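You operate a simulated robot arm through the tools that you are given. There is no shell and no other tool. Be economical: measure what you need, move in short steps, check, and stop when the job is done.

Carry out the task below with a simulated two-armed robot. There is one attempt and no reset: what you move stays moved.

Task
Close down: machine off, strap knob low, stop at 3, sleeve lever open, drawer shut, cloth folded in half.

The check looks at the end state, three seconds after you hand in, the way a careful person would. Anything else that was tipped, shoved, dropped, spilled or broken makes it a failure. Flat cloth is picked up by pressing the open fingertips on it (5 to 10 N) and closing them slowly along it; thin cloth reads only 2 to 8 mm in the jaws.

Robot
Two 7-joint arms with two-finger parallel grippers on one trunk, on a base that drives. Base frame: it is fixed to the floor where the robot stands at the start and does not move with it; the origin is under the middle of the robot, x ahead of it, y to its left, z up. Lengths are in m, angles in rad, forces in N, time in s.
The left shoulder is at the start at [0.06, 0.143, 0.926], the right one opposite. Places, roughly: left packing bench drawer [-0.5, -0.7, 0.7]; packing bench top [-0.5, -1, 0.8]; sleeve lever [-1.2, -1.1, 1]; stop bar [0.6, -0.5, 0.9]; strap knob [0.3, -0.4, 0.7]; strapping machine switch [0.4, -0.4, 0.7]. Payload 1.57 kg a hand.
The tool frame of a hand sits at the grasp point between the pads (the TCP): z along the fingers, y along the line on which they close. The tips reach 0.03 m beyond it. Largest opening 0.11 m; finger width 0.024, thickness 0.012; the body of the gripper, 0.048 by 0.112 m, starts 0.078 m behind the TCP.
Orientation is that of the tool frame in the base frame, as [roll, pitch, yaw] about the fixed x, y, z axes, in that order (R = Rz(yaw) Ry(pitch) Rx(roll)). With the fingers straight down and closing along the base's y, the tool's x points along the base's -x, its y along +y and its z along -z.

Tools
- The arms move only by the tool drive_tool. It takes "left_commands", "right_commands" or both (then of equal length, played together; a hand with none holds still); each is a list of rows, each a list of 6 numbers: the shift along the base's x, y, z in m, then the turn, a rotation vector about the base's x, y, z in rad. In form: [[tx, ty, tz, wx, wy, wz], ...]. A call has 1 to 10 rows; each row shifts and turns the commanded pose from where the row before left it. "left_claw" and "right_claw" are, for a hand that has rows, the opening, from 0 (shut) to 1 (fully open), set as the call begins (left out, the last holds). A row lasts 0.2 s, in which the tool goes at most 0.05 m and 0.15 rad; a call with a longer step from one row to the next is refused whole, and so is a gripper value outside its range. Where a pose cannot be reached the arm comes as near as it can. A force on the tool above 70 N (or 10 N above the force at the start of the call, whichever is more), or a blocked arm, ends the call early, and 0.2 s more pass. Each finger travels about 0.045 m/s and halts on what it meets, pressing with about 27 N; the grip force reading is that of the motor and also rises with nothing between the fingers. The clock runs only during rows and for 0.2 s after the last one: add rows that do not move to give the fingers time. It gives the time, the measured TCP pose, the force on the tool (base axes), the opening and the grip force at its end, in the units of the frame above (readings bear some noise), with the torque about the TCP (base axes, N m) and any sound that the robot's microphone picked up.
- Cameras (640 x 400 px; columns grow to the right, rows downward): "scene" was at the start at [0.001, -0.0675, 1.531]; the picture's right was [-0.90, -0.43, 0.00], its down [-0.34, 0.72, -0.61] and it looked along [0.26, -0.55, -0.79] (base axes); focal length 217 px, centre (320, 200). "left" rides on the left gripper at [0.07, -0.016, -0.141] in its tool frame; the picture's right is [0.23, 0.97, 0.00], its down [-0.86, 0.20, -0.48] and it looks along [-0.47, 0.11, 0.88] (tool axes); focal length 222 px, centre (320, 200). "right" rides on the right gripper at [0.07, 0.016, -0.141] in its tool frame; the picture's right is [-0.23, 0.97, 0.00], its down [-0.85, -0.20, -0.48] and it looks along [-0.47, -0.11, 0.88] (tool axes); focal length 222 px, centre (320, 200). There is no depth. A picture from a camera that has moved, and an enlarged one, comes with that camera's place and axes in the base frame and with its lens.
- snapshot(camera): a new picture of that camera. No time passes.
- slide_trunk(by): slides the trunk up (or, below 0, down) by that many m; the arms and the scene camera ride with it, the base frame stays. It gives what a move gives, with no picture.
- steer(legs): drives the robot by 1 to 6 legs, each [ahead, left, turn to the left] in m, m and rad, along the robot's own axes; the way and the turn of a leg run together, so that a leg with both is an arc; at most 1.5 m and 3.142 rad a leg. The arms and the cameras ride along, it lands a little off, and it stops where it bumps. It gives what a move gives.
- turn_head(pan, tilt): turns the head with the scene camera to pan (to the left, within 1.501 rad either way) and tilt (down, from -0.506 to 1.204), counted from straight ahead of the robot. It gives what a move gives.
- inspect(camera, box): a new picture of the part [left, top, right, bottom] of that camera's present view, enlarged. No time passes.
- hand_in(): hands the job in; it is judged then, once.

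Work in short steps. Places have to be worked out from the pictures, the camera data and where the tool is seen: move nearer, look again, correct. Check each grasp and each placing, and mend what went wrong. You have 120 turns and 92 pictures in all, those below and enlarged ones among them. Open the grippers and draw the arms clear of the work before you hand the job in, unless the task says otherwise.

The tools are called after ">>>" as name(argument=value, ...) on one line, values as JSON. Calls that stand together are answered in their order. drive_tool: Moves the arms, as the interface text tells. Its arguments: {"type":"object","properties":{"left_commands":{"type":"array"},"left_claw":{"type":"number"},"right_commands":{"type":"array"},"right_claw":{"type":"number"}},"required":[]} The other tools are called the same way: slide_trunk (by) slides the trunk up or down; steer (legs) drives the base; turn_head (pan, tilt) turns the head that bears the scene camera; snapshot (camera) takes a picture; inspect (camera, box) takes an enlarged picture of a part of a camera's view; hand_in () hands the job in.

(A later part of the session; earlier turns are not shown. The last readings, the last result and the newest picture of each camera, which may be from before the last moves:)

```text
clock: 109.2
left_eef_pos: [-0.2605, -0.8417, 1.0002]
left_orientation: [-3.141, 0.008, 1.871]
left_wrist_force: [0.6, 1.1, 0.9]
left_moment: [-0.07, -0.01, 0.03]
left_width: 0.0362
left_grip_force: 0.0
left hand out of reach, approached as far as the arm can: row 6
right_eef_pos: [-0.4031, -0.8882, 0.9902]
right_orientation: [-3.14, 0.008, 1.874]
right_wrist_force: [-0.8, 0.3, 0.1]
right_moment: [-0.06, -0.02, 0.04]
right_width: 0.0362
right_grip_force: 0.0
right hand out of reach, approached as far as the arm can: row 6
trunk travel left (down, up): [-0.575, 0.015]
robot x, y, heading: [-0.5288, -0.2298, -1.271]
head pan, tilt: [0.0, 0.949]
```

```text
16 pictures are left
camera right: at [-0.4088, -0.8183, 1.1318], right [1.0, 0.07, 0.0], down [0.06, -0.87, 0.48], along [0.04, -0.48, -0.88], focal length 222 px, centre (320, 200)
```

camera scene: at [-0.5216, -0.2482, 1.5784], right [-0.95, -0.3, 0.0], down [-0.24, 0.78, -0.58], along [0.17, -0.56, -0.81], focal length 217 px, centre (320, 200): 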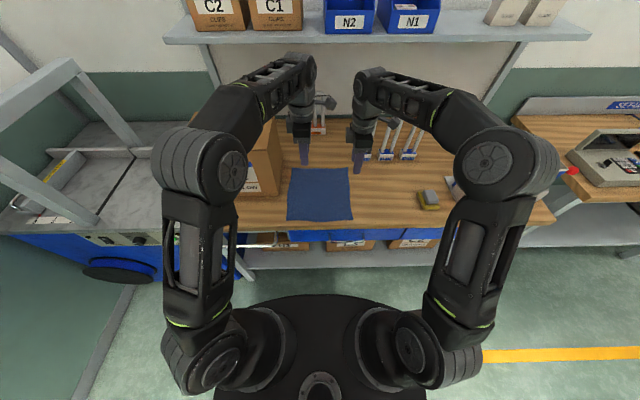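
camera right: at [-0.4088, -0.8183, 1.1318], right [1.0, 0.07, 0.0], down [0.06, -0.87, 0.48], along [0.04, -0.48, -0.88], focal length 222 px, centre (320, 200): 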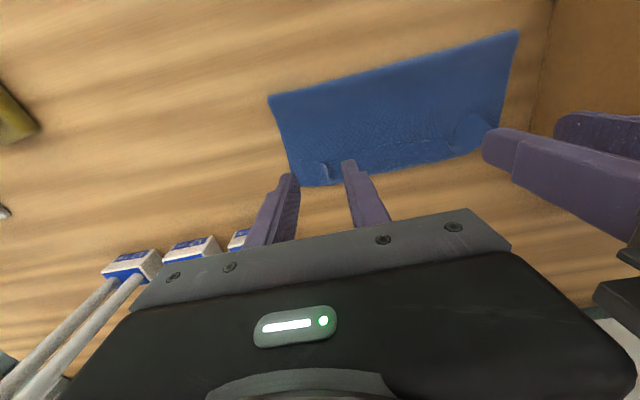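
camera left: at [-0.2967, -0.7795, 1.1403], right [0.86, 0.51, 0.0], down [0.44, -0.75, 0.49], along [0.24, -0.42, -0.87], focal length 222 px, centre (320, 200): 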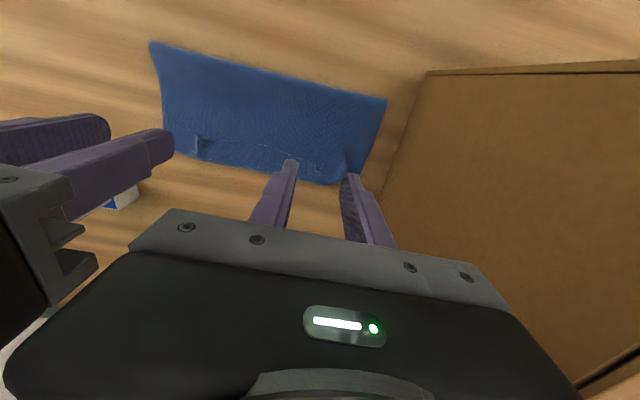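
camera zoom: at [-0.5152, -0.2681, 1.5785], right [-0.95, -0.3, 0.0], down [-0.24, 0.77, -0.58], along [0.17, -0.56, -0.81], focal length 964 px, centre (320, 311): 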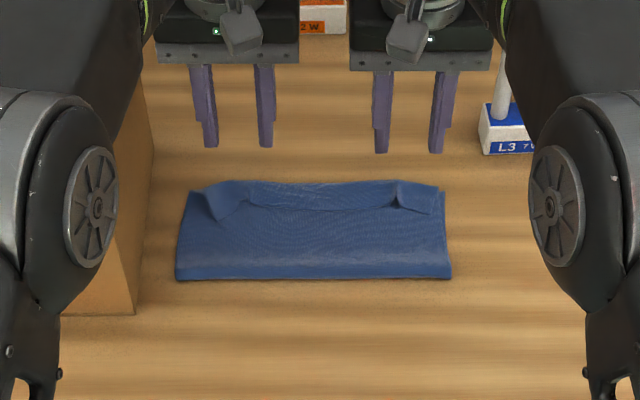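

The visible outline is about 12 cm deep, with the top layer's edge turned back by ~3 cm. I'll move in a bit for reach and use the opened fingertips as a rake, starting behind the turned-back edge, to sweep the lip forward.

>>> steer(legs=[[0.04, 0.0, 0.0]])

>>> drive_tool(left_claw=0.6, right_claw=0.6, left_commands=[[-0.003, 0.022, 0, 0, 0, 0], [-0.003, 0.022, 0, 0, 0, 0], [-0.0025, 0.0235, -0.02, 0, 0, 0], [0, 0, -0.035, 0, 0, 0], [0, 0, -0.035, 0, 0, 0], [0, 0, 0, 0, 0, 0]], right_commands=[[-0.011, 0.02, 0, 0, 0, 0], [-0.011, 0.02, 0, 0, 0, 0], [-0.01, 0.02, -0.02, 0, 0, 0], [0, 0, -0.03, 0, 0, 0], [0, 0, -0.03, 0, 0, 0], [0, 0, 0, 0, 0, 0]])

>>> inspect(camera="scene", box=[270, 130, 370, 220])

```text
clock: 110.1
left_eef_pos: [-0.2462, -0.8834, 0.996]
left_orientation: [-3.139, 0.005, 1.874]
left_wrist_force: [-0.2, -1.6, -1.1]
left_moment: [0.03, 0.01, 0.0]
left_width: 0.0364
left_grip_force: 0.0
right_eef_pos: [-0.3885, -0.9312, 0.9863]
right_orientation: [-3.14, 0.003, 1.874]
right_wrist_force: [0.2, -0.9, 0.1]
right_moment: [0.06, -0.01, 0.01]
right_width: 0.0363
right_grip_force: 0.0
trunk travel left (down, up): [-0.575, 0.015]
robot x, y, heading: [-0.5132, -0.2646, -1.263]
head pan, tilt: [0.0, 0.949]
```

```text
clock: 111.5
left_eef_pos: [-0.2533, -0.8154, 0.9069]
left_orientation: [-3.139, 0.009, 1.873]
left_wrist_force: [0.4, 0.1, 0.3]
left_moment: [0.02, 0.0, 0.0]
left_width: 0.066
left_grip_force: 0.0
right_eef_pos: [-0.4207, -0.8714, 0.9072]
right_orientation: [-3.14, 0.002, 1.874]
right_wrist_force: [0.1, -0.1, -1.2]
right_moment: [0.02, -0.01, 0.01]
right_width: 0.0659
right_grip_force: 0.1
trunk travel left (down, up): [-0.575, 0.015]
robot x, y, heading: [-0.5137, -0.2672, -1.263]
head pan, tilt: [0.0, 0.949]
```

```text
4.44 times, centred on (320, 175) of scene
camera zoom: at [-0.5023, -0.3098, 1.5784], right [-0.95, -0.3, 0.0], down [-0.24, 0.78, -0.58], along [0.17, -0.56, -0.81], focal length 964 px, centre (320, 311)
```

zoom: 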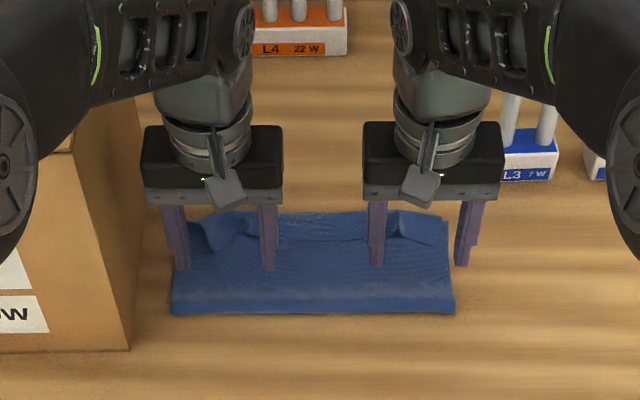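

Tips are behind the lip. I'll lower until just above the lower layer and check for contact before sweeping.

>>> drive_tool(left_commands=[[0, 0, -0.012, 0, 0, 0], [0, 0, -0.01, 0, 0, 0], [0, 0, 0, 0, 0, 0]], right_commands=[[0, 0, -0.012, 0, 0, 0], [0, 0, -0.01, 0, 0, 0], [0, 0, 0, 0, 0, 0]])

>>> drive_tool(left_commands=[[0.003, -0.0095, 0, 0, 0, 0], [0.003, -0.0095, 0, 0, 0, 0], [0.003, -0.0095, 0, 0, 0, 0], [0.003, -0.0095, 0, 0, 0, 0], [0.003, -0.0095, 0, 0, 0, 0], [0.003, -0.0095, 0.001, 0, 0, 0], [0.003, -0.0095, 0.002, 0, 0, 0], [0.003, -0.0095, 0.003, 0, 0, 0], [0.003, -0.0095, 0.002, 0, 0, 0], [0, 0, 0, 0, 0, 0]], right_commands=[[0.003, -0.0095, 0, 0, 0, 0], [0.003, -0.0095, 0, 0, 0, 0], [0.003, -0.0095, 0, 0, 0, 0], [0.003, -0.0095, 0, 0, 0, 0], [0.003, -0.0095, 0, 0, 0, 0], [0.003, -0.0095, 0.001, 0, 0, 0], [0.003, -0.0095, 0.002, 0, 0, 0], [0.003, -0.0095, 0.003, 0, 0, 0], [0.003, -0.0095, 0.002, 0, 0, 0], [0, 0, 0, 0, 0, 0]])

>>> inspect(camera="scene", box=[270, 130, 370, 220])

```text
clock: 112.3
left_eef_pos: [-0.2543, -0.8148, 0.8848]
left_orientation: [-3.14, 0.008, 1.874]
left_wrist_force: [-0.3, 1.0, 0.0]
left_moment: [0.02, -0.03, 0.0]
left_width: 0.066
left_grip_force: 0.0
right_eef_pos: [-0.4222, -0.8702, 0.8858]
right_orientation: [-3.14, 0.002, 1.875]
right_wrist_force: [0.0, -0.4, -1.0]
right_moment: [-0.03, -0.01, 0.01]
right_width: 0.066
right_grip_force: 0.0
trunk travel left (down, up): [-0.575, 0.015]
robot x, y, heading: [-0.515, -0.2708, -1.273]
head pan, tilt: [0.0, 0.949]
```

```text
clock: 114.5
left_eef_pos: [-0.2287, -0.8996, 0.8944]
left_orientation: [-3.141, 0.008, 1.873]
left_wrist_force: [-0.9, 0.0, 0.8]
left_moment: [-0.02, 0.01, -0.01]
left_width: 0.066
left_grip_force: 0.0
right_eef_pos: [-0.3968, -0.9538, 0.8927]
right_orientation: [-3.14, 0.004, 1.874]
right_wrist_force: [-0.9, -0.5, 0.0]
right_moment: [0.0, 0.04, 0.0]
right_width: 0.066
right_grip_force: 0.0
trunk travel left (down, up): [-0.575, 0.015]
robot x, y, heading: [-0.5137, -0.2707, -1.269]
head pan, tilt: [0.0, 0.949]
```

```text
4.44 times, centred on (320, 175) of scene
camera zoom: at [-0.5024, -0.3097, 1.5784], right [-0.95, -0.3, 0.0], down [-0.24, 0.78, -0.58], along [0.17, -0.56, -0.81], focal length 964 px, centre (320, 311)
```

zoom: 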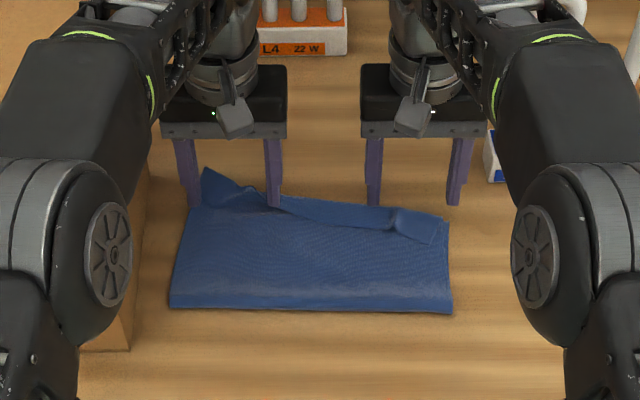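

The left end of the lip was caught and turned forward, but the right tips passed over. I'll bring the right hand back behind the lip and lower it until it just touches.

>>> drive_tool(right_commands=[[0, 0, 0.02, 0, 0, 0], [-0.0135, 0.043, 0, 0, 0, 0], [-0.0135, 0.043, 0, 0, 0, 0], [0, 0, -0.02, 0, 0, 0], [0, 0, -0.008, 0, 0, 0], [0, 0, -0.002, 0, 0, 0], [0, 0, 0, 0, 0, 0]])

```text
clock: 116.1
left_eef_pos: [-0.2272, -0.901, 0.8944]
left_orientation: [-3.14, 0.008, 1.874]
left_wrist_force: [-1.0, 0.0, -0.2]
left_moment: [0.02, 0.01, 0.02]
left_width: 0.0659
left_grip_force: 0.1
right_eef_pos: [-0.4223, -0.8699, 0.883]
right_orientation: [-3.14, 0.005, 1.873]
right_wrist_force: [0.5, -0.3, 0.9]
right_moment: [0.0, 0.01, 0.0]
right_width: 0.0661
right_grip_force: 0.1
trunk travel left (down, up): [-0.575, 0.015]
robot x, y, heading: [-0.5114, -0.2676, -1.268]
head pan, tilt: [0.0, 0.949]
```

It is almost touching. I'll sweep the right hand forward at this height (0.5 mm lower), keeping it low until past the crease.

>>> drive_tool(right_commands=[[0.003, -0.0095, -0.0005, 0, 0, 0], [0.003, -0.0095, 0, 0, 0, 0], [0.003, -0.0095, 0, 0, 0, 0], [0.003, -0.0095, 0, 0, 0, 0], [0.003, -0.0095, 0, 0, 0, 0], [0.003, -0.0095, 0.0005, 0, 0, 0], [0.003, -0.0095, 0.001, 0, 0, 0], [0.003, -0.0095, 0.001, 0, 0, 0], [0.003, -0.0095, 0.001, 0, 0, 0], [0, 0, 0, 0, 0, 0]])

>>> inspect(camera="scene", box=[270, 130, 370, 220])

```text
clock: 118.3
left_eef_pos: [-0.2279, -0.8996, 0.8946]
left_orientation: [-3.139, 0.006, 1.872]
left_wrist_force: [0.8, 0.3, 0.1]
left_moment: [-0.03, -0.01, 0.01]
left_width: 0.066
left_grip_force: 0.1
right_eef_pos: [-0.395, -0.9541, 0.886]
right_orientation: [-3.14, 0.005, 1.873]
right_wrist_force: [-0.5, 0.0, 0.8]
right_moment: [0.04, 0.0, 0.01]
right_width: 0.066
right_grip_force: 0.1
trunk travel left (down, up): [-0.575, 0.015]
robot x, y, heading: [-0.5118, -0.2709, -1.265]
head pan, tilt: [0.0, 0.949]
```

```text
4.44 times, centred on (320, 175) of scene
camera zoom: at [-0.5023, -0.3098, 1.5784], right [-0.95, -0.3, 0.0], down [-0.24, 0.78, -0.58], along [0.17, -0.56, -0.81], focal length 964 px, centre (320, 311)
```

zoom: 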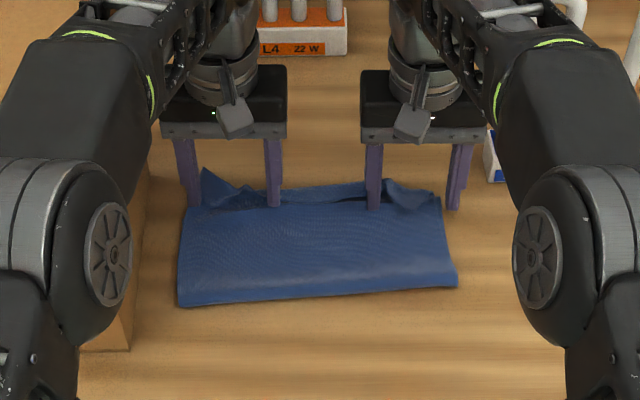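

The lip is now standing up along the whole width. I'll push both hands forward another 3.5 cm to lay it over, then lift and look.

>>> drive_tool(left_commands=[[0.003, -0.0095, -0.004, 0, 0, 0], [0.003, -0.0095, -0.003, 0, 0, 0], [0.003, -0.0095, 0, 0, 0, 0], [0.002, -0.006, 0, 0, 0, 0], [0, 0, 0, 0, 0, 0], [0, 0, 0.02, 0, 0, 0], [0, 0, 0.04, 0, 0, 0], [-0.005, 0.017, 0.04, 0, 0, 0]], right_commands=[[0.003, -0.0095, 0, 0, 0, 0], [0.003, -0.0095, 0, 0, 0, 0], [0.003, -0.0095, 0, 0, 0, 0], [0.002, -0.006, 0, 0, 0, 0], [0, 0, 0, 0, 0, 0], [0, 0, 0.02, 0, 0, 0], [0, 0, 0.04, 0, 0, 0], [-0.005, 0.017, 0.04, 0, 0, 0]])

>>> inspect(camera="scene", box=[270, 130, 370, 220])

```text
clock: 120.1
left_eef_pos: [-0.2313, -0.8854, 0.9707]
left_orientation: [3.141, 0.008, 1.874]
left_wrist_force: [0.6, -0.6, 0.1]
left_moment: [-0.06, -0.04, 0.0]
left_width: 0.066
left_grip_force: 0.0
left hand out of reach, approached as far as the arm can: row 2, 3, 4, 7
right_eef_pos: [-0.4015, -0.9405, 0.9677]
right_orientation: [-3.139, 0.005, 1.873]
right_wrist_force: [0.9, 0.4, 0.1]
right_moment: [-0.05, 0.01, 0.01]
right_width: 0.0661
right_grip_force: 0.1
right hand out of reach, approached as far as the arm can: row 2, 3, 4, 7
trunk travel left (down, up): [-0.575, 0.015]
robot x, y, heading: [-0.5124, -0.2696, -1.264]
head pan, tilt: [0.0, 0.949]
```

```text
4.44 times, centred on (320, 175) of scene
camera zoom: at [-0.5035, -0.306, 1.5784], right [-0.95, -0.3, 0.0], down [-0.24, 0.77, -0.58], along [0.17, -0.56, -0.81], focal length 964 px, centre (320, 311)
```

zoom: 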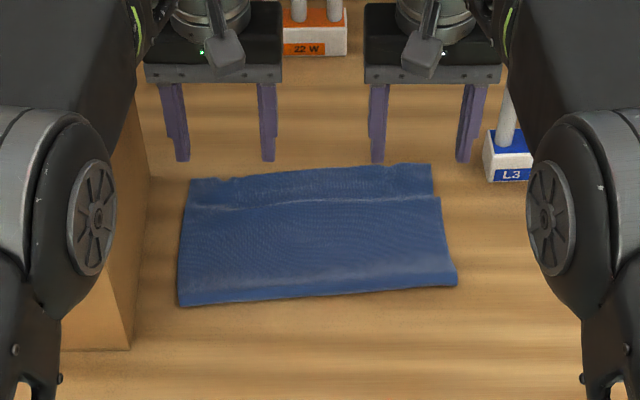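

The lip is laid forward. Now the top layer overshoots the bottom's far edge by about 4 cm (fold at f≈0.67–0.69, bottom edge ≈0.79–0.80, top edge ≈0.83–0.85). I'll move closer, press the open tips on the overhanging strip and slide it back toward me.

>>> steer(legs=[[0.05, 0.0, 0.0]])

>>> drive_tool(left_commands=[[-0.003, 0.0095, -0.03, 0, 0, 0], [0, 0, -0.035, 0, 0, 0], [0, 0, -0.02, 0, 0, 0], [0, 0, 0, 0, 0, 0]], right_commands=[[0, 0, -0.03, 0, 0, 0], [0, 0, -0.033, 0, 0, 0], [0, 0, -0.02, 0, 0, 0], [0, 0, 0, 0, 0, 0]])

>>> inspect(camera="scene", box=[270, 130, 370, 220])

```text
clock: 121.0
left_eef_pos: [-0.2145, -0.9358, 0.9674]
left_orientation: [-3.139, 0.005, 1.871]
left_wrist_force: [0.3, -1.6, -0.6]
left_moment: [0.04, 0.0, -0.02]
left_width: 0.0659
left_grip_force: 0.0
right_eef_pos: [-0.3843, -0.9925, 0.9646]
right_orientation: [-3.141, 0.002, 1.875]
right_wrist_force: [0.2, -0.3, -0.3]
right_moment: [0.02, 0.01, 0.0]
right_width: 0.066
right_grip_force: 0.1
trunk travel left (down, up): [-0.575, 0.015]
robot x, y, heading: [-0.4994, -0.3176, -1.27]
head pan, tilt: [0.0, 0.949]
```

```text
clock: 122.0
left_eef_pos: [-0.2199, -0.9227, 0.8824]
left_orientation: [-3.14, 0.006, 1.87]
left_wrist_force: [-0.2, -0.1, 0.6]
left_moment: [-0.01, 0.04, -0.03]
left_width: 0.066
left_grip_force: 0.2
right_eef_pos: [-0.384, -0.9898, 0.8839]
right_orientation: [-3.14, 0.004, 1.873]
right_wrist_force: [0.3, -1.0, -0.2]
right_moment: [0.03, 0.01, 0.0]
right_width: 0.0659
right_grip_force: 0.1
trunk travel left (down, up): [-0.575, 0.015]
robot x, y, heading: [-0.4983, -0.32, -1.269]
head pan, tilt: [0.0, 0.949]
```

```text
4.44 times, centred on (320, 175) of scene
camera zoom: at [-0.4876, -0.3567, 1.5784], right [-0.95, -0.3, 0.0], down [-0.24, 0.78, -0.58], along [0.17, -0.56, -0.81], focal length 964 px, centre (320, 311)
```

zoom: 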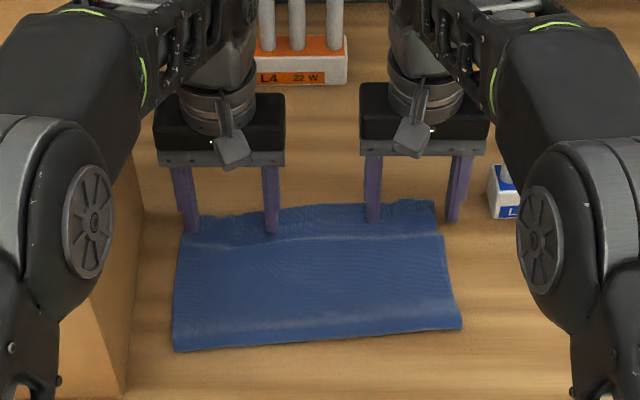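

The right outer tip misses the strip, so I'll shift the right hand 18 mm left and the left hand 6 mm right, then lower to contact.

>>> drive_tool(left_commands=[[-0.0057, -0.0018, 0, 0, 0, 0], [0, 0, -0.0008, 0, 0, 0], [0, 0, -0.0005, 0, 0, 0], [0, 0, 0, 0, 0, 0]], right_commands=[[0.0172, 0.0053, 0, 0, 0, 0], [0, 0, -0.0012, 0, 0, 0], [0, 0, -0.001, 0, 0, 0], [0, 0, 0, 0, 0, 0]])

```text
clock: 123.0
left_eef_pos: [-0.2242, -0.9259, 0.8821]
left_orientation: [-3.139, 0.007, 1.872]
left_wrist_force: [-0.5, 0.7, 0.0]
left_moment: [-0.03, 0.01, -0.02]
left_width: 0.066
left_grip_force: 0.1
right_eef_pos: [-0.3688, -0.9843, 0.8816]
right_orientation: [-3.14, 0.004, 1.872]
right_wrist_force: [0.2, -0.3, 3.9]
right_moment: [0.02, -0.21, 0.0]
right_width: 0.0666
right_grip_force: 0.3
trunk travel left (down, up): [-0.575, 0.015]
robot x, y, heading: [-0.4995, -0.316, -1.269]
head pan, tilt: [0.0, 0.949]
```

Right touches at 4 N, left not yet. I'll lower the left 1.3 mm and the right 0.3 mm.

>>> drive_tool(left_commands=[[0, 0, -0.0013, 0, 0, 0], [0, 0, 0, 0, 0, 0]], right_commands=[[0, 0, -0.0003, 0, 0, 0], [0, 0, 0, 0, 0, 0]])

```text
clock: 123.6
left_eef_pos: [-0.2234, -0.9267, 0.8818]
left_orientation: [-3.139, 0.006, 1.871]
left_wrist_force: [0.6, -0.1, 3.8]
left_moment: [0.03, -0.14, 0.03]
left_width: 0.0661
left_grip_force: 0.1
right_eef_pos: [-0.368, -0.9839, 0.8818]
right_orientation: [-3.139, 0.005, 1.873]
right_wrist_force: [1.8, -1.8, 6.1]
right_moment: [0.0, -0.25, -0.06]
right_width: 0.0665
right_grip_force: 0.6
trunk travel left (down, up): [-0.575, 0.015]
robot x, y, heading: [-0.4981, -0.3139, -1.271]
head pan, tilt: [0.0, 0.949]
```

Both press 4–6 N. I'll drag the strip back about 3 cm (left) and 3.6 cm (right), slowly.

>>> drive_tool(left_commands=[[-0.0011, 0.0036, -0.0003, 0, 0, 0], [-0.0011, 0.0036, 0, 0, 0, 0], [-0.0011, 0.0036, 0, 0, 0, 0], [-0.0011, 0.0036, 0, 0, 0, 0], [-0.0011, 0.0036, 0, 0, 0, 0], [-0.0011, 0.0036, 0, 0, 0, 0], [-0.0011, 0.0036, 0, 0, 0, 0], [-0.0011, 0.0036, 0, 0, 0, 0]], right_commands=[[-0.0013, 0.0043, 0, 0, 0, 0], [-0.0013, 0.0043, 0, 0, 0, 0], [-0.0013, 0.0043, 0, 0, 0, 0], [-0.0013, 0.0043, 0, 0, 0, 0], [-0.0013, 0.0043, 0, 0, 0, 0], [-0.0013, 0.0043, 0, 0, 0, 0], [-0.0013, 0.0043, 0, 0, 0, 0], [-0.0013, 0.0043, 0, 0, 0, 0]])

>>> inspect(camera="scene", box=[270, 130, 370, 220])

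```text
clock: 125.4
left_eef_pos: [-0.2339, -0.8986, 0.8826]
left_orientation: [-3.14, 0.006, 1.872]
left_wrist_force: [0.7, -0.4, 6.3]
left_moment: [0.06, -0.23, -0.01]
left_width: 0.0665
left_grip_force: 0.0
right_eef_pos: [-0.3786, -0.9494, 0.8815]
right_orientation: [-3.14, 0.005, 1.87]
right_wrist_force: [0.4, -0.3, 7.4]
right_moment: [0.02, -0.27, 0.01]
right_width: 0.066
right_grip_force: 0.1
trunk travel left (down, up): [-0.575, 0.015]
robot x, y, heading: [-0.5015, -0.3179, -1.266]
head pan, tilt: [0.0, 0.949]
```

```text
4.44 times, centred on (320, 175) of scene
camera zoom: at [-0.488, -0.3561, 1.5784], right [-0.95, -0.3, 0.0], down [-0.24, 0.78, -0.58], along [0.17, -0.56, -0.81], focal length 964 px, centre (320, 311)
```

zoom: 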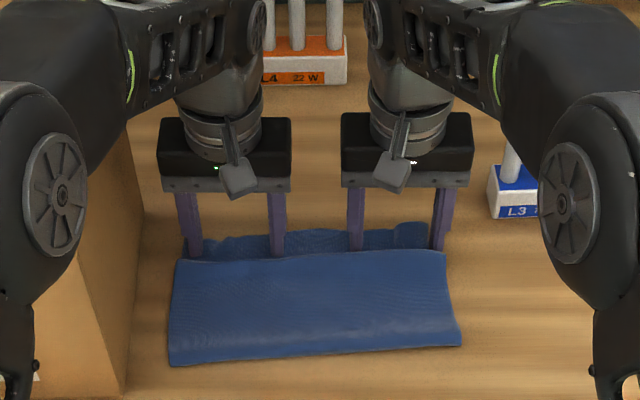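

Friction dragged both layers together, so the overshoot remains ~3.5 cm. Instead I'll grasp the overhanging strip, with the free edge now on the far side, lift the top layer off and re-lay it shorter. First I'll narrow the opening and press again.

>>> drive_tool(left_claw=0.35, right_claw=0.35, left_commands=[[0.001, -0.003, 0.005, 0, 0, 0], [0, 0, 0, 0, 0, 0], [0, 0, 0, 0, 0, 0], [0, 0, -0.004, 0, 0, 0], [0, 0, -0.001, 0, 0, 0], [0, 0, 0, 0, 0, 0]], right_commands=[[0.003, -0.0095, 0.005, 0, 0, 0], [0, 0, 0, 0, 0, 0], [0, 0, 0, 0, 0, 0], [0, 0, -0.004, 0, 0, 0], [0, 0, -0.001, 0, 0, 0], [0, 0, 0, 0, 0, 0]])

```text
clock: 126.8
left_eef_pos: [-0.2318, -0.9011, 0.8823]
left_orientation: [-3.141, 0.006, 1.872]
left_wrist_force: [0.5, 0.3, 4.0]
left_moment: [0.01, -0.08, 0.0]
left_width: 0.0385
left_grip_force: 0.0
right_eef_pos: [-0.3748, -0.959, 0.8811]
right_orientation: [-3.141, 0.005, 1.874]
right_wrist_force: [-1.0, 0.6, 4.8]
right_moment: [0.0, -0.13, 0.01]
right_width: 0.0381
right_grip_force: 0.0
trunk travel left (down, up): [-0.575, 0.015]
robot x, y, heading: [-0.4998, -0.3197, -1.265]
head pan, tilt: [0.0, 0.949]
```

Both press 4–5 N. I'll add 0.3 mm and close slowly in stages.

>>> drive_tool(left_claw=0.25, right_claw=0.25, left_commands=[[0, 0, -0.0004, 0, 0, 0], [0, 0, 0, 0, 0, 0]], right_commands=[[0, 0, -0.0003, 0, 0, 0], [0, 0, 0, 0, 0, 0]])

>>> drive_tool(left_claw=0.16, right_claw=0.16, left_commands=[[0, 0, 0, 0, 0, 0], [0, 0, 0, 0, 0, 0]], right_commands=[[0, 0, 0, 0, 0, 0], [0, 0, 0, 0, 0, 0]])

>>> drive_tool(left_claw=0.07, right_claw=0.07, left_commands=[[0, 0, 0, 0, 0, 0], [0, 0, 0, 0, 0, 0]], right_commands=[[0, 0, 0, 0, 0, 0], [0, 0, 0, 0, 0, 0]])

>>> drive_tool(left_claw=0, right_claw=0, left_commands=[[0, 0, 0, 0, 0, 0], [0, 0, 0, 0, 0, 0]], right_commands=[[0, 0, 0, 0, 0, 0], [0, 0, 0, 0, 0, 0]])

```text
clock: 127.4
left_eef_pos: [-0.2325, -0.9028, 0.881]
left_orientation: [-3.141, 0.011, 1.871]
left_wrist_force: [-0.6, -1.8, 6.2]
left_moment: [-0.04, -0.03, 0.0]
left_width: 0.0284
left_grip_force: 0.5
right_eef_pos: [-0.3757, -0.9587, 0.8824]
right_orientation: [-3.141, 0.006, 1.873]
right_wrist_force: [1.6, 1.0, 8.1]
right_moment: [0.07, -0.27, 0.01]
right_width: 0.0284
right_grip_force: 0.6
trunk travel left (down, up): [-0.575, 0.015]
robot x, y, heading: [-0.5037, -0.3176, -1.266]
head pan, tilt: [0.0, 0.949]
```

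```text
clock: 128.0
left_eef_pos: [-0.2329, -0.9016, 0.8818]
left_orientation: [-3.14, 0.01, 1.87]
left_wrist_force: [0.2, -0.2, 7.9]
left_moment: [-0.05, -0.01, 0.0]
left_width: 0.0171
left_grip_force: 0.1
right_eef_pos: [-0.377, -0.9584, 0.8818]
right_orientation: [-3.139, 0.006, 1.872]
right_wrist_force: [1.1, 1.1, 9.8]
right_moment: [0.02, -0.14, 0.0]
right_width: 0.0188
right_grip_force: 0.0
trunk travel left (down, up): [-0.575, 0.015]
robot x, y, heading: [-0.501, -0.3174, -1.272]
head pan, tilt: [0.0, 0.949]
```

```text
clock: 128.6
left_eef_pos: [-0.2331, -0.901, 0.8812]
left_orientation: [-3.141, 0.008, 1.871]
left_wrist_force: [-6.2, -2.0, 8.5]
left_moment: [-0.14, 0.14, -0.07]
left_width: 0.0097
left_grip_force: 3.4
right_eef_pos: [-0.3758, -0.9585, 0.882]
right_orientation: [-3.14, 0.006, 1.872]
right_wrist_force: [3.6, 1.7, 11.4]
right_moment: [0.1, -0.34, 0.03]
right_width: 0.0108
right_grip_force: 2.3
trunk travel left (down, up): [-0.575, 0.015]
robot x, y, heading: [-0.4966, -0.3158, -1.268]
head pan, tilt: [0.0, 0.949]
```

```text
clock: 129.2
left_eef_pos: [-0.2337, -0.9017, 0.883]
left_orientation: [-3.138, 0.007, 1.871]
left_wrist_force: [-11.9, -5.1, 11.4]
left_moment: [-0.18, 0.43, 0.0]
left_width: 0.0042
left_grip_force: 25.0
right_eef_pos: [-0.3744, -0.957, 0.8806]
right_orientation: [3.139, 0.005, 1.874]
right_wrist_force: [13.2, 4.4, 10.7]
right_moment: [0.14, -0.44, -0.09]
right_width: 0.0029
right_grip_force: 24.5
trunk travel left (down, up): [-0.575, 0.015]
robot x, y, heading: [-0.501, -0.3181, -1.266]
head pan, tilt: [0.0, 0.949]
```

Both hold, with some tension between them. I'll ease the hands together slightly, lift about 7 cm while moving back, and check that only the top layer came up.

>>> drive_tool(left_commands=[[-0.0034, -0.001, 0.005, 0, 0, 0], [-0.0034, -0.001, 0.01, 0, 0, 0], [-0.002, 0.0064, 0.015, 0, 0, 0], [-0.003, 0.0095, 0.02, 0, 0, 0], [-0.003, 0.0095, 0.02, 0, 0, 0], [0, 0, 0, 0, 0, 0]], right_commands=[[0.0034, 0.001, 0.005, 0, 0, 0], [0.0034, 0.001, 0.01, 0, 0, 0], [-0.002, 0.0064, 0.015, 0, 0, 0], [-0.003, 0.0095, 0.02, 0, 0, 0], [-0.003, 0.0095, 0.02, 0, 0, 0], [0, 0, 0, 0, 0, 0]])

>>> inspect(camera="scene", box=[270, 130, 370, 220])

```text
clock: 130.6
left_eef_pos: [-0.2493, -0.8785, 0.95]
left_orientation: [-3.141, 0.006, 1.87]
left_wrist_force: [0.5, -0.2, -0.9]
left_moment: [0.02, -0.01, 0.02]
left_width: 0.0018
left_grip_force: 22.9
right_eef_pos: [-0.3771, -0.9312, 0.9493]
right_orientation: [-3.139, 0.002, 1.874]
right_wrist_force: [-0.1, -0.6, -0.2]
right_moment: [-0.02, 0.0, -0.04]
right_width: 0.0029
right_grip_force: 24.2
trunk travel left (down, up): [-0.575, 0.015]
robot x, y, heading: [-0.504, -0.315, -1.267]
head pan, tilt: [0.0, 0.949]
```

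```text
4.44 times, centred on (320, 175) of scene
camera zoom: at [-0.4874, -0.3576, 1.5783], right [-0.95, -0.3, 0.0], down [-0.24, 0.78, -0.58], along [0.17, -0.56, -0.81], focal length 964 px, centre (320, 311)
```

zoom: 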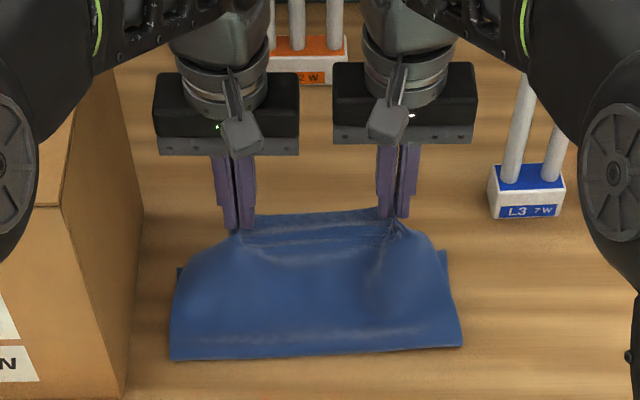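

Only the top layer is up, and the bottom's far corners lie at f≈0.77 (left) and 0.79 (right). I'll carry the edge back past the fold to let more of the bottom lie down, then re-lay it with an arc ending 1.5 cm short of those corners.

>>> drive_tool(left_commands=[[-0.0089, 0.0287, 0.005, 0, 0, 0], [-0.0089, 0.0287, 0, 0, 0, 0], [-0.0089, 0.0287, 0, 0, 0, 0], [-0.0089, 0.0287, -0.005, 0, 0, 0], [-0.0089, 0.0287, -0.01, 0, 0, 0], [0, 0, 0, 0, 0, 0], [0, 0, 0.01, 0, 0, 0]], right_commands=[[-0.0089, 0.0287, 0.005, 0, 0, 0], [-0.0089, 0.0287, 0, 0, 0, 0], [-0.0089, 0.0287, 0, 0, 0, 0], [-0.0089, 0.0287, -0.005, 0, 0, 0], [-0.0089, 0.0287, -0.01, 0, 0, 0], [0, 0, 0, 0, 0, 0], [0, 0, 0.01, 0, 0, 0]])

>>> drive_tool(left_commands=[[0.0042, -0.0135, 0.025, 0, 0, 0], [0.0042, -0.0135, 0.02, 0, 0, 0], [0.0042, -0.0135, 0.01, 0, 0, 0], [0.0042, -0.0135, 0, 0, 0, 0], [0.0042, -0.0135, -0.01, 0, 0, 0], [0.0042, -0.0135, -0.015, 0, 0, 0], [0.0042, -0.0135, -0.02, 0, 0, 0], [0.0042, -0.0135, -0.022, 0, 0, 0], [0.0042, -0.0135, -0.022, 0, 0, 0], [0.0042, -0.0135, -0.018, 0, 0, 0]], right_commands=[[0.0043, -0.014, 0.025, 0, 0, 0], [0.0043, -0.014, 0.02, 0, 0, 0], [0.0043, -0.014, 0.01, 0, 0, 0], [0.0043, -0.014, 0, 0, 0, 0], [0.0043, -0.014, -0.01, 0, 0, 0], [0.0043, -0.014, -0.015, 0, 0, 0], [0.0043, -0.014, -0.02, 0, 0, 0], [0.0043, -0.014, -0.022, 0, 0, 0], [0.0043, -0.014, -0.022, 0, 0, 0], [0.0043, -0.014, -0.018, 0, 0, 0]])

>>> inspect(camera="scene", box=[270, 130, 370, 220])

```text
clock: 132.2
left_eef_pos: [-0.2917, -0.7328, 0.9503]
left_orientation: [-3.14, 0.007, 1.871]
left_wrist_force: [0.0, 0.1, 0.8]
left_moment: [-0.01, -0.01, 0.01]
left_width: 0.002
left_grip_force: 23.8
right_eef_pos: [-0.4208, -0.7868, 0.95]
right_orientation: [-3.139, 0.002, 1.872]
right_wrist_force: [0.7, -0.2, -0.3]
right_moment: [0.0, 0.0, 0.02]
right_width: 0.003
right_grip_force: 24.0
trunk travel left (down, up): [-0.575, 0.015]
robot x, y, heading: [-0.4967, -0.3183, -1.272]
head pan, tilt: [0.0, 0.949]
```

```text
clock: 134.4
left_eef_pos: [-0.2516, -0.8702, 0.8979]
left_orientation: [-3.14, 0.006, 1.87]
left_wrist_force: [0.6, -0.5, 0.2]
left_moment: [0.02, 0.0, 0.02]
left_width: 0.0017
left_grip_force: 23.4
right_eef_pos: [-0.3782, -0.9297, 0.8956]
right_orientation: [-3.14, 0.003, 1.873]
right_wrist_force: [0.6, 0.2, -0.5]
right_moment: [0.04, -0.02, 0.02]
right_width: 0.0031
right_grip_force: 24.0
trunk travel left (down, up): [-0.575, 0.015]
robot x, y, heading: [-0.5026, -0.3165, -1.269]
head pan, tilt: [0.0, 0.949]
```

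```text
4.44 times, centred on (320, 175) of scene
camera zoom: at [-0.4872, -0.3582, 1.5784], right [-0.95, -0.3, 0.0], down [-0.24, 0.78, -0.58], along [0.17, -0.56, -0.81], focal length 964 px, centre (320, 311)
```

zoom: 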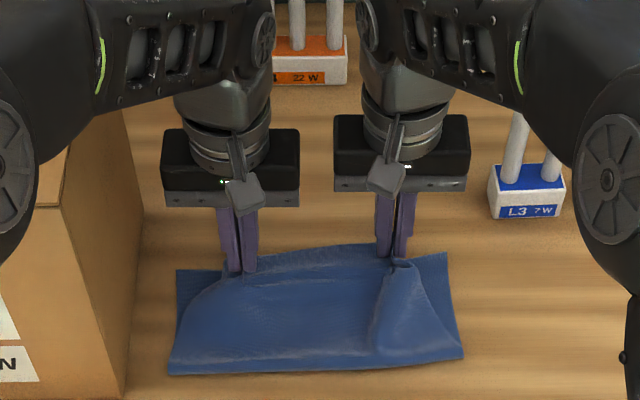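

Better: the fold now sits at f≈0.65–0.67. I'll spread the hands slightly apart, lower and release slowly, then lift.

>>> drive_tool(left_commands=[[0.004, 0.0012, -0.003, 0, 0, 0], [0.004, 0.0012, -0.004, 0, 0, 0], [0, 0, -0.003, 0, 0, 0], [0, 0, 0, 0, 0, 0]], right_commands=[[-0.006, -0.0018, -0.003, 0, 0, 0], [-0.006, -0.0018, -0.004, 0, 0, 0], [0, 0, -0.002, 0, 0, 0], [0, 0, 0, 0, 0, 0]])

>>> drive_tool(left_claw=0.4, right_claw=0.45, left_commands=[[0, 0, 0, 0, 0, 0], [0, 0, 0, 0, 0, 0], [0, 0, 0, 0, 0, 0], [0, 0, 0, 0, 0, 0], [0, 0, 0.02, 0, 0, 0], [0, 0, 0.04, 0, 0, 0], [0, 0, 0.04, 0, 0, 0]], right_commands=[[0, 0, 0, 0, 0, 0], [0, 0, 0, 0, 0, 0], [0, 0, 0, 0, 0, 0], [0, 0, 0, 0, 0, 0], [0, 0, 0.02, 0, 0, 0], [0, 0, 0.04, 0, 0, 0], [0, 0, 0.04, 0, 0, 0]])

>>> inspect(camera="scene", box=[270, 130, 370, 220])

```text
clock: 135.4
left_eef_pos: [-0.2448, -0.8685, 0.8888]
left_orientation: [-3.137, 0.008, 1.872]
left_wrist_force: [-17.0, -8.2, 1.0]
left_moment: [-0.25, 0.55, 0.25]
left_width: 0.0021
left_grip_force: 23.7
right_eef_pos: [-0.3885, -0.9305, 0.8899]
right_orientation: [3.14, 0.005, 1.875]
right_wrist_force: [17.6, 8.6, 0.0]
right_moment: [0.27, -0.51, -0.2]
right_width: 0.0029
right_grip_force: 23.8
trunk travel left (down, up): [-0.575, 0.015]
robot x, y, heading: [-0.5031, -0.3187, -1.27]
head pan, tilt: [0.0, 0.949]
```

```text
clock: 137.0
left_eef_pos: [-0.2416, -0.8642, 0.9903]
left_orientation: [-3.139, 0.006, 1.872]
left_wrist_force: [-0.1, 0.1, -0.4]
left_moment: [0.0, 0.0, 0.01]
left_width: 0.0439
left_grip_force: 0.2
right_eef_pos: [-0.3892, -0.9314, 0.9902]
right_orientation: [-3.14, 0.004, 1.872]
right_wrist_force: [0.2, 0.8, -0.6]
right_moment: [-0.01, -0.01, 0.01]
right_width: 0.0498
right_grip_force: 0.0
trunk travel left (down, up): [-0.575, 0.015]
robot x, y, heading: [-0.4994, -0.3197, -1.267]
head pan, tilt: [0.0, 0.949]
```

```text
4.44 times, centred on (320, 175) of scene
camera zoom: at [-0.4877, -0.356, 1.5783], right [-0.95, -0.3, 0.0], down [-0.24, 0.78, -0.58], along [0.17, -0.56, -0.81], focal length 964 px, centre (320, 311)
```

zoom: 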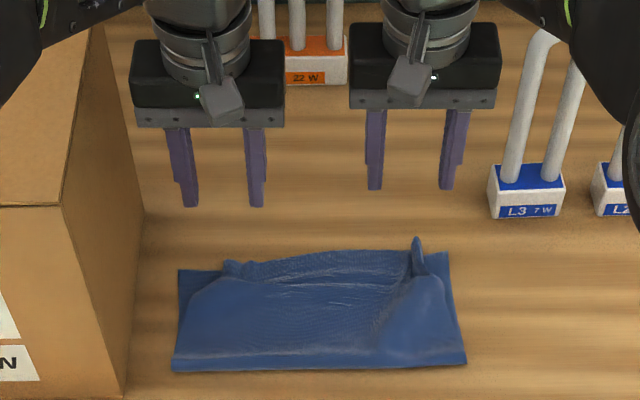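

Folded nearly in half with edges close, but a small ridge stands at the right and a bump at the left. I'll close the fingers and pat these spots down, then stroke them gently outward.

>>> drive_tool(left_claw=0, right_claw=0, left_commands=[[-0.0065, -0.0075, 0, 0, 0, 0], [-0.0065, -0.0075, -0.03, 0, 0, 0], [0, 0, -0.03, 0, 0, 0], [0, 0, -0.03, 0, 0, 0], [0, 0, -0.008, 0, 0, 0], [0, 0, -0.004, 0, 0, 0], [0, 0, 0, 0, 0, 0]], right_commands=[[-0.0044, 0.0057, 0, 0, 0, 0], [-0.0043, 0.0057, -0.03, 0, 0, 0], [0, 0, -0.03, 0, 0, 0], [0, 0, -0.03, 0, 0, 0], [0, 0, -0.008, 0, 0, 0], [0, 0, -0.004, 0, 0, 0], [0, 0, 0, 0, 0, 0]])

```text
clock: 138.6
left_eef_pos: [-0.2545, -0.8844, 0.887]
left_orientation: [-3.138, 0.008, 1.871]
left_wrist_force: [0.1, -0.5, -0.3]
left_moment: [0.0, -0.01, 0.0]
left_width: 0.0003
left_grip_force: 20.6
right_eef_pos: [-0.4, -0.92, 0.887]
right_orientation: [-3.141, 0.005, 1.873]
right_wrist_force: [-0.7, 0.4, -0.1]
right_moment: [-0.02, 0.02, 0.01]
right_width: 0.0
right_grip_force: 21.0
trunk travel left (down, up): [-0.575, 0.015]
robot x, y, heading: [-0.4995, -0.3209, -1.268]
head pan, tilt: [0.0, 0.949]
```

No contact yet. I'll lower 3 mm more and stroke outward 4 cm on both sides, then lift away.

>>> drive_tool(left_commands=[[0, 0, -0.002, 0, 0, 0], [0, 0, -0.0013, 0, 0, 0], [0.0048, 0.0015, 0, 0, 0, 0], [0.0048, 0.0015, 0, 0, 0, 0], [0.0048, 0.0015, 0, 0, 0, 0], [0.0048, 0.0015, 0, 0, 0, 0], [0.0048, 0.0015, 0, 0, 0, 0], [0.0048, 0.0015, 0, 0, 0, 0]], right_commands=[[0, 0, -0.002, 0, 0, 0], [0, 0, -0.0013, 0, 0, 0], [-0.0048, -0.0015, 0, 0, 0, 0], [-0.0048, -0.0015, 0, 0, 0, 0], [-0.0048, -0.0015, 0, 0, 0, 0], [-0.0048, -0.0015, 0, 0, 0, 0], [-0.0048, -0.0015, 0, 0, 0, 0], [-0.0048, -0.0015, 0, 0, 0, 0]])

>>> drive_tool(left_commands=[[0, 0, 0.02, 0, 0, 0], [0, 0, 0.04, 0, 0, 0], [0, 0, 0.04, 0, 0, 0]], right_commands=[[0, 0, 0.02, 0, 0, 0], [0, 0, 0.04, 0, 0, 0], [0, 0, 0.04, 0, 0, 0]])

>>> inspect(camera="scene", box=[270, 130, 370, 220])

```text
clock: 140.4
left_eef_pos: [-0.2265, -0.8737, 0.8818]
left_orientation: [-3.139, 0.007, 1.87]
left_wrist_force: [-1.2, -0.2, 2.7]
left_moment: [0.03, 0.0, 0.0]
left_width: 0.0002
left_grip_force: 21.5
right_eef_pos: [-0.429, -0.9294, 0.8842]
right_orientation: [-3.14, 0.003, 1.874]
right_wrist_force: [0.4, -0.9, 0.6]
right_moment: [0.0, -0.04, 0.03]
right_width: 0.0
right_grip_force: 21.4
trunk travel left (down, up): [-0.575, 0.015]
robot x, y, heading: [-0.502, -0.3174, -1.264]
head pan, tilt: [0.0, 0.949]
```

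```text
clock: 141.2
left_eef_pos: [-0.2251, -0.8736, 0.9843]
left_orientation: [-3.14, 0.005, 1.869]
left_wrist_force: [0.0, -0.6, 0.8]
left_moment: [0.0, -0.01, -0.03]
left_width: 0.0002
left_grip_force: 21.3
right_eef_pos: [-0.4277, -0.9294, 0.9876]
right_orientation: [-3.14, 0.003, 1.872]
right_wrist_force: [-0.9, -0.2, 0.4]
right_moment: [0.04, 0.03, -0.02]
right_width: 0.0
right_grip_force: 21.3
trunk travel left (down, up): [-0.575, 0.015]
robot x, y, heading: [-0.4991, -0.3163, -1.266]
head pan, tilt: [0.0, 0.949]
```

```text
4.44 times, centred on (320, 175) of scene
camera zoom: at [-0.4878, -0.356, 1.5783], right [-0.95, -0.3, 0.0], down [-0.24, 0.78, -0.58], along [0.17, -0.56, -0.81], focal length 964 px, centre (320, 311)
```

zoom: 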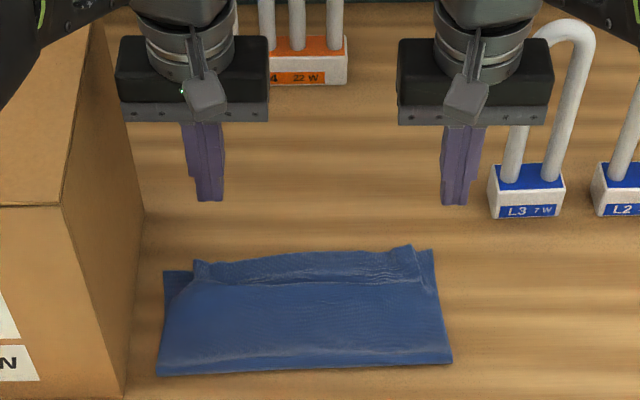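

The cloth now lies folded in half, flat with its edges nearly aligned. I'll back away and move right toward the sleeve rack and its red-ball lever.

>>> steer(legs=[[-0.38, 0.0, 0.0], [0.0, -0.75, 0.0]])

>>> turn_head(pan=-0.2, tilt=0.7)

>>> snapshot(camera="scene")

```text
clock: 147.3
left_eef_pos: [-1.0656, -0.7439, 0.9832]
left_orientation: [-3.14, 0.007, 1.879]
left_wrist_force: [0.5, 0.5, -0.4]
left_moment: [0.0, 0.03, 0.0]
left_width: 0.0
left_grip_force: 21.2
right_eef_pos: [-1.269, -0.7998, 0.9859]
right_orientation: [-3.141, 0.004, 1.881]
right_wrist_force: [0.1, -0.5, -0.1]
right_moment: [-0.01, -0.04, -0.02]
right_width: 0.0
right_grip_force: 21.4
trunk travel left (down, up): [-0.575, 0.015]
robot x, y, heading: [-1.3426, -0.188, -1.259]
head pan, tilt: [0.0, 0.949]
```

```text
clock: 148.1
left_eef_pos: [-1.0661, -0.744, 0.9828]
left_orientation: [-3.139, 0.006, 1.879]
left_wrist_force: [-0.6, -0.7, 0.1]
left_moment: [0.0, -0.01, -0.05]
left_width: 0.0
left_grip_force: 21.0
right_eef_pos: [-1.2676, -0.8, 0.9862]
right_orientation: [-3.14, 0.003, 1.883]
right_wrist_force: [0.2, -0.2, 0.3]
right_moment: [0.02, -0.01, 0.01]
right_width: 0.0
right_grip_force: 21.4
trunk travel left (down, up): [-0.575, 0.015]
robot x, y, heading: [-1.3432, -0.1892, -1.263]
head pan, tilt: [-0.201, 0.7]
```

```text
5 pictures are left
camera scene: at [-1.344, -0.2439, 1.5981], right [-0.99, -0.11, 0.0], down [-0.07, 0.64, -0.76], along [0.08, -0.76, -0.64], focal length 217 px, centre (320, 200)
```

scene: 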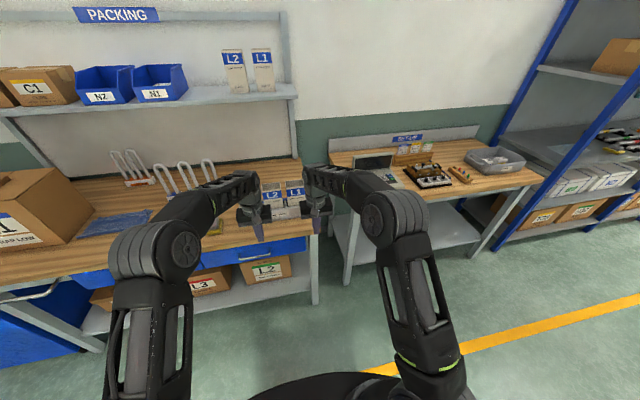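

The right hand hides the lever. I'll move it to the right and enlarge the rack area.

>>> drive_tool(right_commands=[[-0.038, -0.01, 0, 0, 0, 0], [-0.038, -0.01, 0, 0, 0, 0], [-0.038, -0.01, 0, 0, 0, 0], [-0.038, 0.0, 0, 0, 0, 0], [-0.038, 0.03, 0, 0, 0, 0], [-0.02, 0.03, 0, 0, 0, 0], [0, 0.04, 0, 0, 0, 0], [0, 0, 0, 0, 0, 0]])

>>> inspect(camera="scene", box=[260, 165, 350, 225])

```text
clock: 149.9
left_eef_pos: [-1.065, -0.7448, 0.9832]
left_orientation: [-3.14, 0.005, 1.879]
left_wrist_force: [-1.4, 0.5, 0.3]
left_moment: [-0.04, 0.0, -0.03]
left_width: 0.0001
left_grip_force: 21.5
right_eef_pos: [-1.4766, -0.7312, 0.9853]
right_orientation: [-3.141, 0.002, 1.882]
right_wrist_force: [-0.1, -0.3, 0.3]
right_moment: [0.05, -0.04, 0.03]
right_width: 0.0
right_grip_force: 21.3
trunk travel left (down, up): [-0.575, 0.015]
robot x, y, heading: [-1.3439, -0.1857, -1.261]
head pan, tilt: [-0.201, 0.7]
```

```text
6.67 times, centred on (305, 195) of scene
camera zoom: at [-1.344, -0.2448, 1.5981], right [-0.99, -0.11, 0.0], down [-0.07, 0.64, -0.76], along [0.08, -0.76, -0.64], focal length 1446 px, centre (420, 233)
```

zoom: 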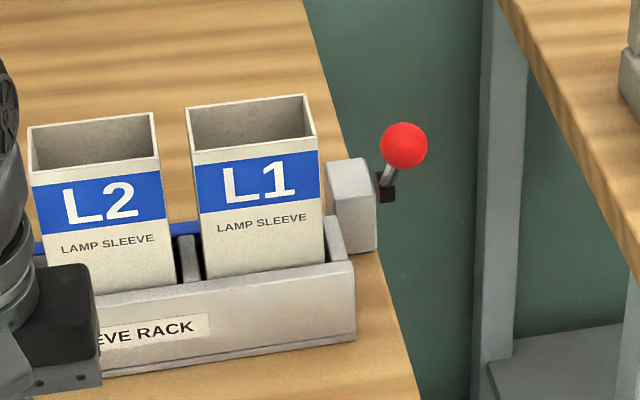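

The lever is a short arm pivoting on the right side of a housing; ball ≈(-1.247, -1.062, 0.989), pivot ≈(-1.231, -1.08, 0.944), currently leaning a little toward me. Its markings must be on the right face, so I'll drive right to look from that side.

>>> steer(legs=[[0.0, -0.7, 0.0]])

>>> turn_head(pan=0.5, tilt=0.6)

```text
clock: 153.7
left_eef_pos: [-1.7202, -0.9535, 0.9838]
left_orientation: [-3.141, 0.008, 1.88]
left_wrist_force: [-0.2, 0.1, -0.7]
left_moment: [-0.01, -0.04, 0.01]
left_width: 0.0
left_grip_force: 21.0
right_eef_pos: [-2.1311, -0.939, 0.9868]
right_orientation: [-3.14, 0.004, 1.882]
right_wrist_force: [-0.6, 0.2, 0.0]
right_moment: [0.0, 0.0, 0.01]
right_width: 0.0001
right_grip_force: 20.9
trunk travel left (down, up): [-0.575, 0.015]
robot x, y, heading: [-1.9993, -0.3985, -1.258]
head pan, tilt: [-0.201, 0.7]
```

```text
clock: 154.7
left_eef_pos: [-1.7192, -0.9535, 0.9842]
left_orientation: [-3.139, 0.008, 1.88]
left_wrist_force: [-0.6, 0.8, -0.3]
left_moment: [-0.03, -0.03, -0.03]
left_width: 0.0
left_grip_force: 21.7
right_eef_pos: [-2.1309, -0.9387, 0.9862]
right_orientation: [-3.139, 0.003, 1.88]
right_wrist_force: [0.1, 0.0, 0.2]
right_moment: [0.02, -0.01, 0.01]
right_width: 0.0
right_grip_force: 21.4
trunk travel left (down, up): [-0.575, 0.015]
robot x, y, heading: [-1.9987, -0.3981, -1.258]
head pan, tilt: [0.499, 0.6]
```

The left forearm is probably in the line of sight, so I'll lower the left hand, which is clear of the benches, before looking.

>>> drive_tool(left_commands=[[-0.02, 0.02, -0.035, 0, 0, 0], [-0.02, 0.02, -0.035, 0, 0, 0], [-0.02, 0.02, -0.035, 0, 0, 0], [-0.02, 0.02, -0.035, 0, 0, 0], [-0.02, 0, -0.04, 0, 0, 0], [-0.02, 0, -0.04, 0, 0, 0], [-0.02, 0, -0.04, 0, 0, 0], [0, 0, 0, 0, 0, 0]])

>>> inspect(camera="scene", box=[265, 160, 355, 230])

```text
clock: 156.5
left_eef_pos: [-1.8607, -0.8735, 0.7227]
left_orientation: [-3.139, 0.006, 1.88]
left_wrist_force: [-0.3, 0.6, -0.8]
left_moment: [-0.02, 0.03, 0.0]
left_width: 0.0001
left_grip_force: 21.1
right_eef_pos: [-2.131, -0.9382, 0.9858]
right_orientation: [-3.14, 0.004, 1.882]
right_wrist_force: [-0.8, -0.1, 0.7]
right_moment: [-0.02, 0.01, 0.01]
right_width: 0.0001
right_grip_force: 21.3
trunk travel left (down, up): [-0.575, 0.015]
robot x, y, heading: [-1.9964, -0.3931, -1.256]
head pan, tilt: [0.499, 0.6]
```

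```text
5.71 times, centred on (310, 195) of scene
camera zoom: at [-1.9434, -0.4296, 1.6068], right [-0.69, -0.72, 0.0], down [-0.41, 0.39, -0.83], along [0.6, -0.57, -0.56], focal length 1240 px, centre (377, 229)
```

zoom: 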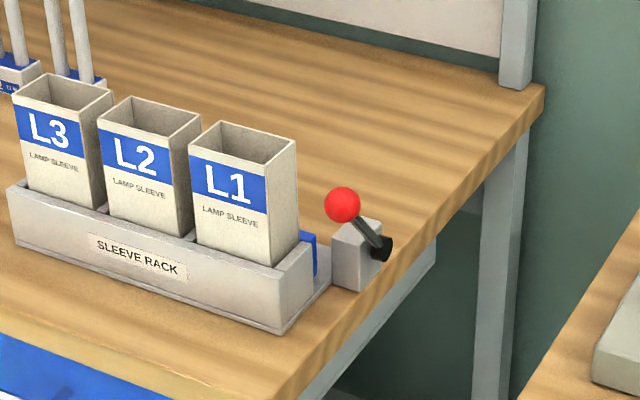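

Clear view: no labels, but the arm leans about 38° toward the robot from its pivot (pivot f≈0.706, z≈0.908; ball f≈0.633, z≈1.0), the side toward which the blue clamp presses the sleeves. Open should be thrown over to the far side. I'll arrange the hands for pushing it with the right hand, then drive over.

>>> drive_tool(left_commands=[[0.018, 0.017, 0.037, 0, 0, 0], [0.018, 0.017, 0.037, 0, 0, 0], [0.018, 0.017, 0.037, 0, 0, 0], [0.018, 0.017, 0.037, 0, 0, 0], [0.018, 0.017, 0.037, 0, 0, 0], [0.018, 0.017, 0.037, 0, 0, 0], [0.018, 0.017, 0.037, 0, 0, 0], [0.018, 0.017, 0.037, 0, 0, 0], [0.016, 0.017, 0.037, 0, 0, 0]], right_commands=[[0.017, 0.009, 0.0035, 0, 0, 0], [0.017, 0.009, 0.0035, 0, 0, 0], [0.017, 0.009, 0.0035, 0, 0, 0], [0.017, 0.009, 0.0035, 0, 0, 0], [0.017, 0.009, 0.0035, 0, 0, 0], [0.017, 0.009, 0.0035, 0, 0, 0], [0.017, 0.009, 0.0035, 0, 0, 0], [0.017, 0.009, 0.0035, 0, 0, 0], [0.017, 0.009, 0.0035, 0, 0, 0]])

>>> steer(legs=[[0.0, 0.61, -0.012], [0.25, 0.0, 0.0]])

```text
clock: 158.5
left_eef_pos: [-1.6981, -0.7176, 1.0559]
left_orientation: [-3.139, 0.006, 1.875]
left_wrist_force: [-0.4, 0.2, 0.2]
left_moment: [-0.08, 0.02, -0.01]
left_width: 0.0
left_grip_force: 21.3
right_eef_pos: [-1.9777, -0.8553, 1.0184]
right_orientation: [-3.138, 0.003, 1.881]
right_wrist_force: [0.5, -0.1, 0.6]
right_moment: [-0.02, 0.01, -0.02]
right_width: 0.0
right_grip_force: 21.6
trunk travel left (down, up): [-0.575, 0.015]
robot x, y, heading: [-1.9952, -0.3948, -1.264]
head pan, tilt: [0.499, 0.6]
```

```text
clock: 163.4
left_eef_pos: [-1.0485, -0.7884, 1.0559]
left_orientation: [-3.14, 0.007, 1.861]
left_wrist_force: [1.3, -0.4, -0.1]
left_moment: [0.03, 0.02, 0.01]
left_width: 0.0
left_grip_force: 21.6
right_eef_pos: [-1.3316, -0.9221, 1.0167]
right_orientation: [-3.14, 0.002, 1.864]
right_wrist_force: [-0.1, 0.2, -0.4]
right_moment: [0.04, 0.03, 0.02]
right_width: 0.0
right_grip_force: 21.7
trunk travel left (down, up): [-0.575, 0.015]
robot x, y, heading: [-1.3401, -0.4632, -1.275]
head pan, tilt: [0.499, 0.6]
```

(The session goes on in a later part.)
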